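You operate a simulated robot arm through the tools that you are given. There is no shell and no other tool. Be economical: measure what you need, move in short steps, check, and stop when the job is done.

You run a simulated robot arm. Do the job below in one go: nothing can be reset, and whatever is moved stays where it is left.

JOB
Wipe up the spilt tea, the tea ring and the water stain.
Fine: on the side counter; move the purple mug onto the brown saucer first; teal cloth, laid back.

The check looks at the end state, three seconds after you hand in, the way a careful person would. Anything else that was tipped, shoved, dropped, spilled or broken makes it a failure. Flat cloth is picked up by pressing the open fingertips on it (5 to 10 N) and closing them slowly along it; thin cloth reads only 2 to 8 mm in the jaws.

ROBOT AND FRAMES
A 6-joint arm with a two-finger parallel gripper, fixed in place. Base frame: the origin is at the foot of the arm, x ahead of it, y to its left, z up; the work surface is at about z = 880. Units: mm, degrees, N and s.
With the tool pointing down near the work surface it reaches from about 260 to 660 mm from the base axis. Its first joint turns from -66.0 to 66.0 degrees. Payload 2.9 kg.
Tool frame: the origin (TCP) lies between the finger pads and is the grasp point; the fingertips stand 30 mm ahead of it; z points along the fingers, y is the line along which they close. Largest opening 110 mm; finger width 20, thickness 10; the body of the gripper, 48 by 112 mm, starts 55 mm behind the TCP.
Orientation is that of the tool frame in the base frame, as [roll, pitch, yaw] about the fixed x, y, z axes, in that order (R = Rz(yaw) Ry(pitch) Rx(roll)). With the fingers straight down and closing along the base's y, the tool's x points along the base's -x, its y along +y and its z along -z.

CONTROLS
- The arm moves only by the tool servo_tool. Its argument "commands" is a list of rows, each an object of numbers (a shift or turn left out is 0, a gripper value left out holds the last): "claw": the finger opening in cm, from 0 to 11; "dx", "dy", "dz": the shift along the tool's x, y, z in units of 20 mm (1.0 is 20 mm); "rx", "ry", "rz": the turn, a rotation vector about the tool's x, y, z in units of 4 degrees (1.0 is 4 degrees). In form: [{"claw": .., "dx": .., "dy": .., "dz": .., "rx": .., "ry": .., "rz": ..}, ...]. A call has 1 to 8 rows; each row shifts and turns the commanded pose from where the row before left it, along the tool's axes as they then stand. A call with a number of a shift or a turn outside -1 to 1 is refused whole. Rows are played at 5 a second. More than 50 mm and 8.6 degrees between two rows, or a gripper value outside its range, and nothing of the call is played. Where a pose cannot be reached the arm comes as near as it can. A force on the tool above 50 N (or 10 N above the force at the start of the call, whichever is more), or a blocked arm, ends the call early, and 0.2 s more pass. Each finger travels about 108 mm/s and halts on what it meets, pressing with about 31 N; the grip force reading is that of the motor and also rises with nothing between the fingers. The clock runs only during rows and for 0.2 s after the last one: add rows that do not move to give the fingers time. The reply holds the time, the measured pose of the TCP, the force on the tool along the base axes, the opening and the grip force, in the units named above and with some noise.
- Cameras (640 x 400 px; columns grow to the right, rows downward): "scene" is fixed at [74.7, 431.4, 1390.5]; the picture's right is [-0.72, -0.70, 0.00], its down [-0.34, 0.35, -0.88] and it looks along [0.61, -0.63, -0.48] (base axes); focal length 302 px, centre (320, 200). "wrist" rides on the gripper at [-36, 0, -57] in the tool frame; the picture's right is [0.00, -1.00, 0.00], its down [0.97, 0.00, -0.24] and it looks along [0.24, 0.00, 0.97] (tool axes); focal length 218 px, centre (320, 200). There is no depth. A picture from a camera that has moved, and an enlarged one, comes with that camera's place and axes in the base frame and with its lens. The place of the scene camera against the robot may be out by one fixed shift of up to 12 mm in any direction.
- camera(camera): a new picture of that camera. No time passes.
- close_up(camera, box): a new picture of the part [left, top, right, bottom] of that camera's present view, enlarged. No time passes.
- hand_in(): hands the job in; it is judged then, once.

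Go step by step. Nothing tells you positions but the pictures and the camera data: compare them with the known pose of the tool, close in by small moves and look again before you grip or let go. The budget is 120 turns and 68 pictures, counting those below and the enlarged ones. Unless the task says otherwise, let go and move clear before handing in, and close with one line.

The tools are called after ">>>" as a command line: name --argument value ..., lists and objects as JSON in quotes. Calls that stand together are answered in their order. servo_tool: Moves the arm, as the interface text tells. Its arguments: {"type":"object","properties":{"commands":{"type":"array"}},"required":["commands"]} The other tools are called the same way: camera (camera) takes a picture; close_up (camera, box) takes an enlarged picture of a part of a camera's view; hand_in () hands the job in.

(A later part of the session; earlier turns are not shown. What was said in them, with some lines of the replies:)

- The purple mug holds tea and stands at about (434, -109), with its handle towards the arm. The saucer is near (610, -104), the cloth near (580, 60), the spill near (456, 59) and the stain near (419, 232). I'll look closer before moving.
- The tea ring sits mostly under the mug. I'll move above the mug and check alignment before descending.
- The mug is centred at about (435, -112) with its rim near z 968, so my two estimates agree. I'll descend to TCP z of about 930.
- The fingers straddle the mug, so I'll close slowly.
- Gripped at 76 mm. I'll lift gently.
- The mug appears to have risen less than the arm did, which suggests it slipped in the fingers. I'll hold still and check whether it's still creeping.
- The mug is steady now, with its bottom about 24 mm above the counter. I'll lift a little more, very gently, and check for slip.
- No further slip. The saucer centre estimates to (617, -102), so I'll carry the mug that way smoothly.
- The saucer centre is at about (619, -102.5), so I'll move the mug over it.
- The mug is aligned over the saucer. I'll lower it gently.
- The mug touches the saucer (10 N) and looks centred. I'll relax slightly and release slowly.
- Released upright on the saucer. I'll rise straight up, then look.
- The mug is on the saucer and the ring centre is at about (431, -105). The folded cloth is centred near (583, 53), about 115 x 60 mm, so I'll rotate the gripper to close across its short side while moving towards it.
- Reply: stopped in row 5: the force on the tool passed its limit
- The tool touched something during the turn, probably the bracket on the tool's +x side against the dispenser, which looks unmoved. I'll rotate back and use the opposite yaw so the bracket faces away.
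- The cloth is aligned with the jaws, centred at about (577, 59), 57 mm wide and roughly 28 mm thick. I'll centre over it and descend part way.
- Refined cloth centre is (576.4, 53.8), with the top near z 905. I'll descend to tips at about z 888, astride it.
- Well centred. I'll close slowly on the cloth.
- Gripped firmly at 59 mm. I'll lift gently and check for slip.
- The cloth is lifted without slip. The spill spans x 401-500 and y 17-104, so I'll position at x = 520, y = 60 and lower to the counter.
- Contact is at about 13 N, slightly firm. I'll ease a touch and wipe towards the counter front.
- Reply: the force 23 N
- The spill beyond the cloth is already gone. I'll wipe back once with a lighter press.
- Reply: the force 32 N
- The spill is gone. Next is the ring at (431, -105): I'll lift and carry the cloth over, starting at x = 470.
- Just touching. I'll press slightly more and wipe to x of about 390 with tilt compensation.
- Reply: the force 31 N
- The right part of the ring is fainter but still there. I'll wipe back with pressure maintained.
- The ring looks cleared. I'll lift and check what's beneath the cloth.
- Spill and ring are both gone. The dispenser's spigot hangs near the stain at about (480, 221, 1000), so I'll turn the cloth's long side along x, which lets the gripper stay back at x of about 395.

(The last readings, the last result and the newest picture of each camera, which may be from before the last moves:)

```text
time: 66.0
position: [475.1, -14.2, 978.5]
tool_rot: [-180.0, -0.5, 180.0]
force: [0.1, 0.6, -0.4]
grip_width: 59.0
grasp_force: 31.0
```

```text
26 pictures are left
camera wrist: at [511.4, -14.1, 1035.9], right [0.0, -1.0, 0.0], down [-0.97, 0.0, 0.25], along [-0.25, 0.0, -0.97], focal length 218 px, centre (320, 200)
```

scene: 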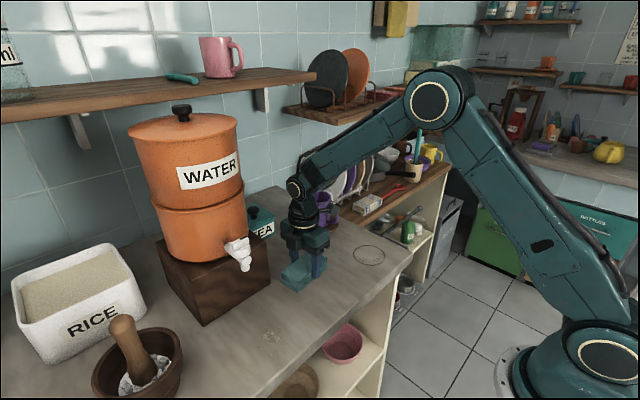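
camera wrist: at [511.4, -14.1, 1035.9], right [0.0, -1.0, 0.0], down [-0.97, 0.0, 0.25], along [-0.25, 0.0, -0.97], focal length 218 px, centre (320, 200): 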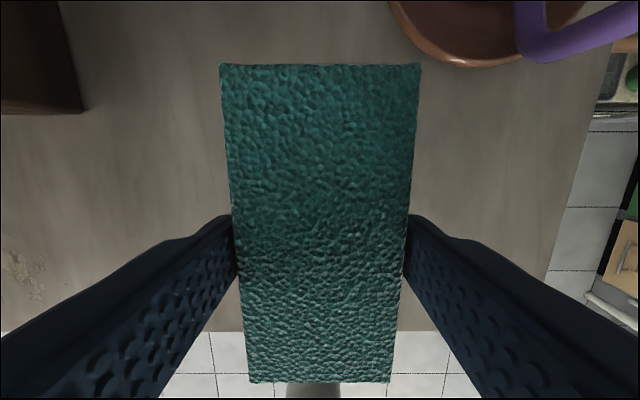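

The stain shows at about (409, 223). I'll level the tool and approach in stages.

>>> servo_tool --commands '[{"dx": 0.6, "dy": 0.5, "ry": -0.12}, {"dx": 1, "dy": 1}, {"dx": 1, "dy": 1}, {"dx": 0.9, "dy": 1}, {"dx": 0.5, "dy": 1}, {"dy": 1, "dz": 0.5}, {"dy": 0.4}, {}]'

>>> camera --camera "wrist"

>>> camera --camera "scene"

```text
time: 67.8
position: [395.3, 101.7, 970.3]
tool_rot: [180.0, 0.0, -179.8]
force: [0.1, -1.0, 0.4]
grip_width: 58.9
grasp_force: 31.6
```

```text
25 pictures are left
camera wrist: at [430.7, 103.5, 1026.9], right [0.0, -1.0, 0.0], down [-0.97, 0.0, 0.24], along [-0.24, 0.0, -0.97], focal length 218 px, centre (320, 200)
```

wrist: 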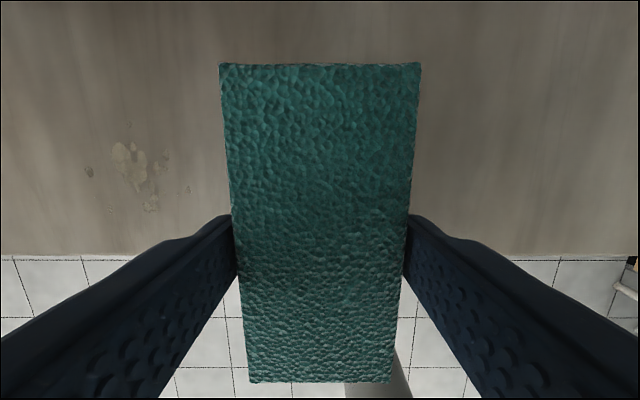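

```text
24 pictures are left
```

scene: 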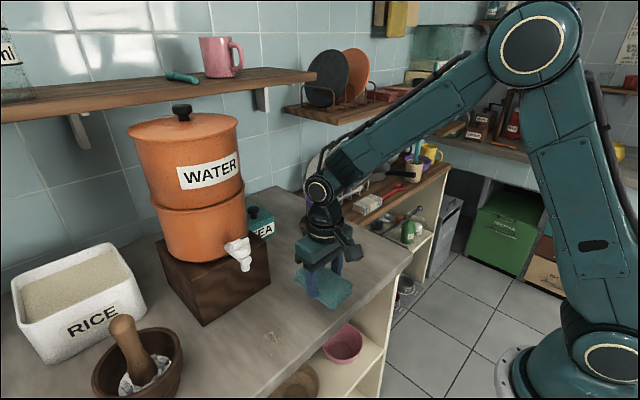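

The stain spans x 386-447 and y 193-263. I'll lower the cloth at y = 160, just beside it.

>>> servo_tool --commands '[{"dy": 0.6}, {"dy": 1, "dx": -0.05}, {"dy": 0.9}, {"dy": 0.4, "dz": 0.5}, {"dz": 0.8}, {"dz": 0.8}, {"dz": 0.3}, {}]'

>>> servo_tool --commands '[{"dz": 0.08}, {"dz": 0.08}, {}]'

>>> close_up --camera "scene" --box '[190, 190, 350, 310]'

>>> camera --camera "wrist"

```text
time: 69.6
position: [396.3, 160.3, 920.1]
tool_rot: [179.9, -0.1, -179.8]
force: [0.0, -0.1, -0.6]
grip_width: 59.0
grasp_force: 31.0
```

```text
time: 70.4
position: [396.0, 160.4, 917.0]
tool_rot: [-180.0, 0.0, -179.9]
force: [0.5, -0.1, -0.2]
grip_width: 59.3
grasp_force: 30.8
```

```text
3.33 times, centred on (270, 250) of scene
camera zoom: at [74.7, 431.4, 1390.5], right [-0.72, -0.7, 0.0], down [-0.34, 0.35, -0.88], along [0.61, -0.63, -0.48], focal length 1006 px, centre (487, 33)
```

zoom: 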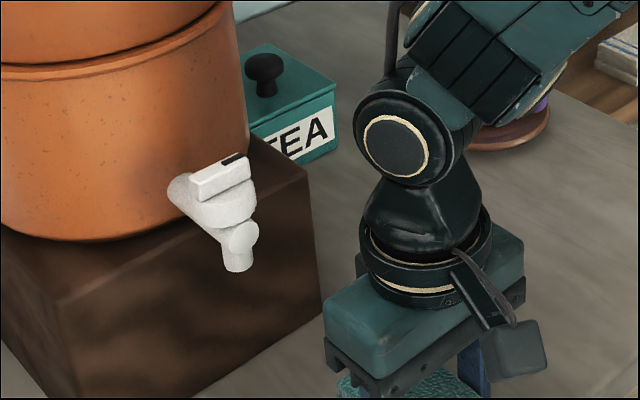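

```text
22 pictures are left
camera wrist: at [432.0, 161.2, 974.6], right [0.0, -1.0, 0.0], down [-0.97, 0.0, 0.24], along [-0.24, 0.0, -0.97], focal length 218 px, centre (320, 200)
```

wrist: 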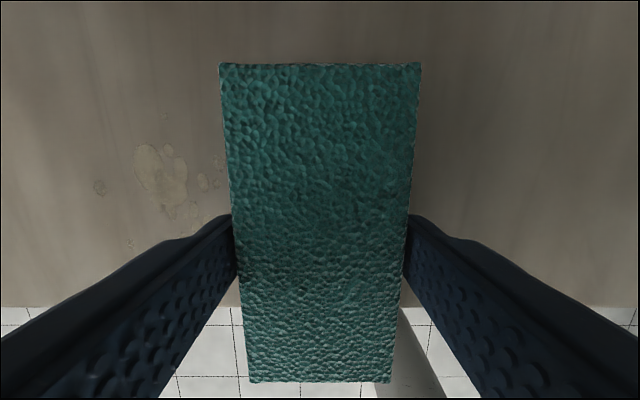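

>>> servo_tool --commands '[{"dz": 0.05}, {"dz": 0.05}, {}]'

```text
time: 71.2
position: [395.1, 160.8, 916.3]
tool_rot: [-179.9, 0.0, -179.9]
force: [-3.1, -0.3, 15.2]
grip_width: 59.0
grasp_force: 30.4
```

Contact at 15 N. I'll wipe towards +y to y of about 275.

>>> servo_tool --commands '[{"dy": 0.5}, {"dy": 0.8}, {"dy": 0.8}, {"dy": 0.8}, {"dy": 0.8}, {"dy": 0.8}, {"dy": 0.8}, {"dy": 0.4}]'

>>> camera --camera "wrist"

>>> close_up --camera "scene" --box '[150, 190, 350, 340]'

```text
time: 73.0
position: [396.3, 273.6, 916.1]
tool_rot: [180.0, 0.1, -179.9]
force: [-0.6, -6.8, 13.0]
grip_width: 59.0
grasp_force: 31.1
```

```text
21 pictures are left
camera wrist: at [431.5, 274.6, 973.6], right [0.0, -1.0, 0.0], down [-0.97, 0.0, 0.24], along [-0.24, 0.0, -0.97], focal length 218 px, centre (320, 200)
```

wrist: 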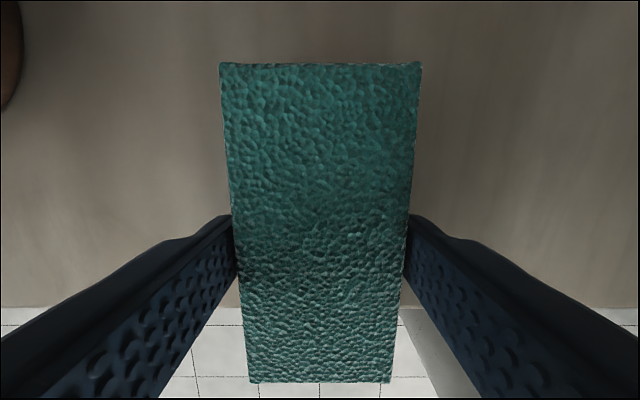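

```text
2.67 times, centred on (250, 265) of scene
camera zoom: at [74.5, 431.1, 1390.6], right [-0.72, -0.7, 0.0], down [-0.34, 0.35, -0.88], along [0.61, -0.63, -0.48], focal length 805 px, centre (507, 27)
```

zoom: 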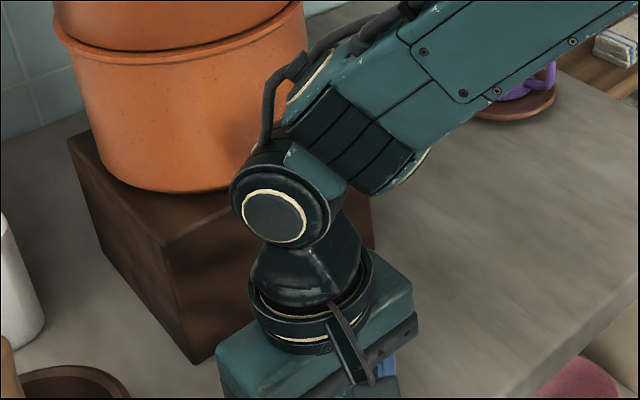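

The stain looks gone. One return stroke will make sure.

>>> servo_tool --commands '[{"dy": -0.5}, {"dy": -0.8}, {"dy": -0.8}, {"dy": -0.8}, {"dy": -0.8}, {"dy": -0.8}, {"dy": -0.8}, {"dy": -0.4}]'

>>> servo_tool --commands '[{"dz": -0.3}, {"dz": -0.7}, {"dz": -1}, {"dz": -0.5, "dy": -0.5}, {"dy": -1}, {"dy": -1}, {"dy": -1}, {"dy": -0.8}]'

>>> camera --camera "scene"

>>> camera --camera "wrist"

```text
time: 74.8
position: [395.4, 161.6, 915.7]
tool_rot: [179.9, 0.2, -179.8]
force: [0.4, 10.4, 19.1]
grip_width: 58.8
grasp_force: 31.6
```

```text
time: 76.6
position: [395.6, 75.3, 966.3]
tool_rot: [180.0, 0.1, -179.9]
force: [-0.1, 0.9, -0.4]
grip_width: 58.8
grasp_force: 30.6
```

```text
19 pictures are left
```

scene: 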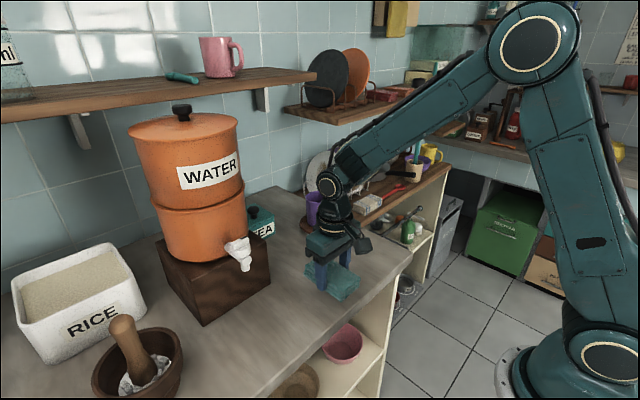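

```text
18 pictures are left
camera wrist: at [432.7, 75.4, 1024.1], right [0.0, -1.0, 0.0], down [-0.97, 0.0, 0.24], along [-0.24, 0.0, -0.97], focal length 218 px, centre (320, 200)
```

wrist: 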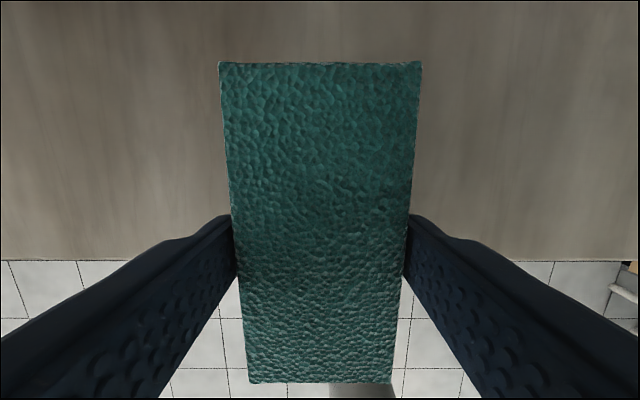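

All three marks look gone. Next I'll carry the cloth back, move clear and turn to its original orientation.

>>> servo_tool --commands '[{"dx": -0.6, "dy": -0.5, "dz": -0.5}, {"dx": -1, "dy": -1}, {"dx": -1, "dy": -1}, {"dx": -0.9, "dy": -0.9}, {"dx": -0.47, "dy": -0.37, "rz": -0.5}, {"rz": -1}, {"rz": -1}, {"rz": -1}]'

>>> servo_tool --commands '[{"rz": -1}, {"rz": -1}, {"rz": -1}, {"rz": -1}, {"rz": -1}, {"rz": -1}, {"rz": -1}, {"rz": -1}]'

>>> servo_tool --commands '[{"rz": -1}, {"rz": -1}, {"rz": -1}, {"rz": -1}, {"rz": -1}, {"rz": -1}, {"rz": -1}, {"rz": -1}]'

>>> servo_tool --commands '[{"rz": -1}, {"rz": -1}, {"rz": -1}, {"rz": -1}, {"rz": -0.3}, {}]'

```text
time: 78.4
position: [474.1, -0.2, 975.6]
tool_rot: [179.9, -0.1, -165.8]
force: [-0.4, -0.3, 0.2]
grip_width: 58.8
grasp_force: 31.2
```

```text
time: 80.2
position: [473.6, -0.1, 975.4]
tool_rot: [-180.0, 0.0, -133.9]
force: [1.2, -0.1, 0.1]
grip_width: 58.7
grasp_force: 30.9
```

```text
time: 82.0
position: [474.7, -0.2, 975.1]
tool_rot: [179.9, 0.1, -101.8]
force: [-1.0, 0.4, -0.8]
grip_width: 58.8
grasp_force: 30.6
```

```text
time: 83.4
position: [475.7, -1.0, 976.6]
tool_rot: [-180.0, 0.0, -84.7]
force: [-0.3, -0.2, -0.5]
grip_width: 58.9
grasp_force: 31.3
```

>>> servo_tool --commands '[{"dx": -0.8}, {"dx": -0.9, "dy": -0.4}, {"dx": -0.53, "dy": -0.9}, {"dy": -1}, {"dy": -1}, {"dy": -1}, {"dy": -0.7}, {"dy": -0.3}]'

>>> servo_tool --commands '[{"dz": 0.4}, {"dz": 0.8}, {"dz": 0.8}, {"dz": 0.5}, {"dz": 0.2}, {}]'

>>> close_up --camera "scene" --box '[230, 190, 350, 290]'

```text
time: 85.2
position: [577.0, 54.1, 975.7]
tool_rot: [-180.0, 0.1, -84.7]
force: [-0.4, -1.1, -0.6]
grip_width: 58.9
grasp_force: 30.9
```

```text
time: 86.6
position: [578.2, 52.7, 920.9]
tool_rot: [-180.0, 0.0, -84.7]
force: [0.5, -0.4, -0.8]
grip_width: 58.8
grasp_force: 30.8
```

```text
4.00 times, centred on (290, 240) of scene
camera zoom: at [74.7, 431.4, 1390.5], right [-0.72, -0.7, 0.0], down [-0.34, 0.35, -0.88], along [0.61, -0.63, -0.48], focal length 1208 px, centre (440, 40)
```

zoom: 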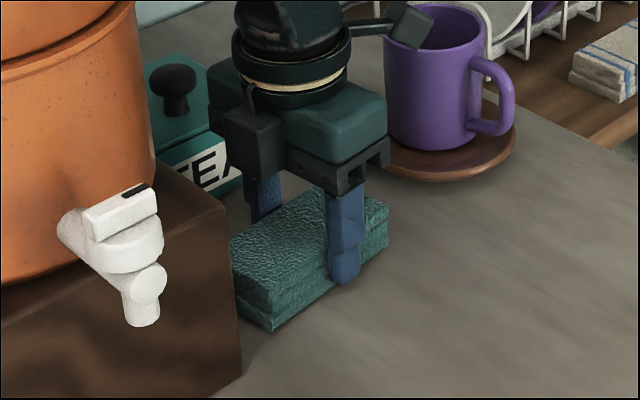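

>>> servo_tool --commands '[{"dz": 0.1}, {"dz": 0.08}, {"dz": 0.05}, {}]'

```text
time: 87.6
position: [576.0, 53.8, 916.5]
tool_rot: [180.0, 0.0, -84.7]
force: [0.0, -0.4, 0.2]
grip_width: 58.7
grasp_force: 31.4
```

>>> servo_tool --commands '[{"dz": 0.04}, {"dz": 0.03}, {}]'

```text
time: 88.4
position: [576.3, 53.6, 915.5]
tool_rot: [-179.9, 0.0, -84.8]
force: [-0.2, -0.2, 3.7]
grip_width: 59.0
grasp_force: 30.5
```

The cloth touches down at its original place. I'll open slowly and rise.

>>> servo_tool --commands '[{"claw": 6.0}, {"claw": 6.3}, {"claw": 7}, {"claw": 8}, {"claw": 9.5}, {"claw": 11}, {}, {}]'

>>> servo_tool --commands '[{"dz": -0.4}, {"dz": -1}, {"dz": -1}, {"dz": -1}, {"dz": -1}, {"dz": -1}, {"dz": -1}, {"dz": -1}]'

>>> camera --camera "wrist"

>>> camera --camera "scene"

```text
time: 90.2
position: [576.7, 53.7, 916.0]
tool_rot: [179.9, 0.0, -84.6]
force: [-0.7, 0.2, 0.5]
grip_width: 110.0
grasp_force: 0.1
```

```text
time: 92.0
position: [576.9, 53.4, 1063.2]
tool_rot: [180.0, 0.0, -84.6]
force: [0.8, -0.1, 0.4]
grip_width: 109.9
grasp_force: 0.1
```

```text
16 pictures are left
camera wrist: at [573.5, 89.7, 1121.1], right [1.0, 0.09, 0.0], down [0.09, -0.97, 0.24], along [0.02, -0.24, -0.97], focal length 218 px, centre (320, 200)
```

wrist: 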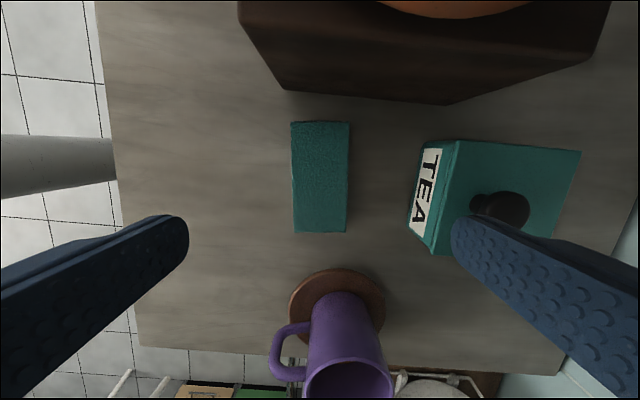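

```text
15 pictures are left
```

scene: 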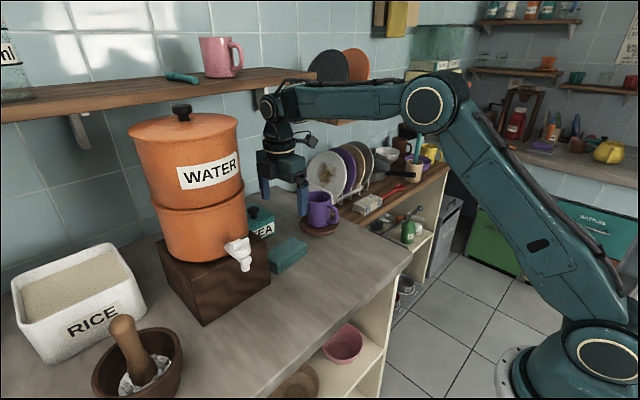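

The cloth is back and the arm is clear. I'll do one close check for leftover marks.

>>> close_up --camera "scene" --box '[230, 190, 430, 315]'

>>> close_up --camera "scene" --box '[180, 270, 380, 395]'

```text
3.20 times, centred on (330, 252) of scene
camera zoom: at [74.7, 431.4, 1390.5], right [-0.72, -0.7, 0.0], down [-0.34, 0.35, -0.88], along [0.61, -0.63, -0.48], focal length 966 px, centre (288, 32)
```

zoom: 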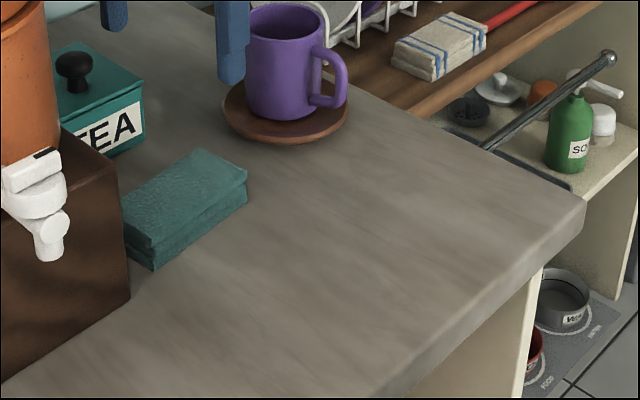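

```text
3.20 times, centred on (280, 332) of scene
camera zoom: at [74.7, 431.4, 1390.5], right [-0.72, -0.7, 0.0], down [-0.34, 0.35, -0.88], along [0.61, -0.63, -0.48], focal length 966 px, centre (448, -224)
```

zoom: 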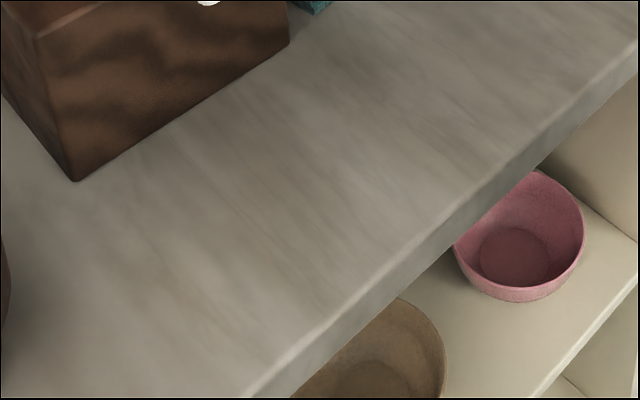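

The counter is clean, the mug stands on the saucer, the cloth is back in place and the arm is clear. I'm handing in.

>>> hand_in

```text
The job is handed in.
```

I moved the purple mug onto the brown saucer, wiped up the spilt tea, the tea ring and the water stain, and laid the teal cloth back where it was; the arm touched something once while turning, probably the water dispenser, but nothing looks moved.
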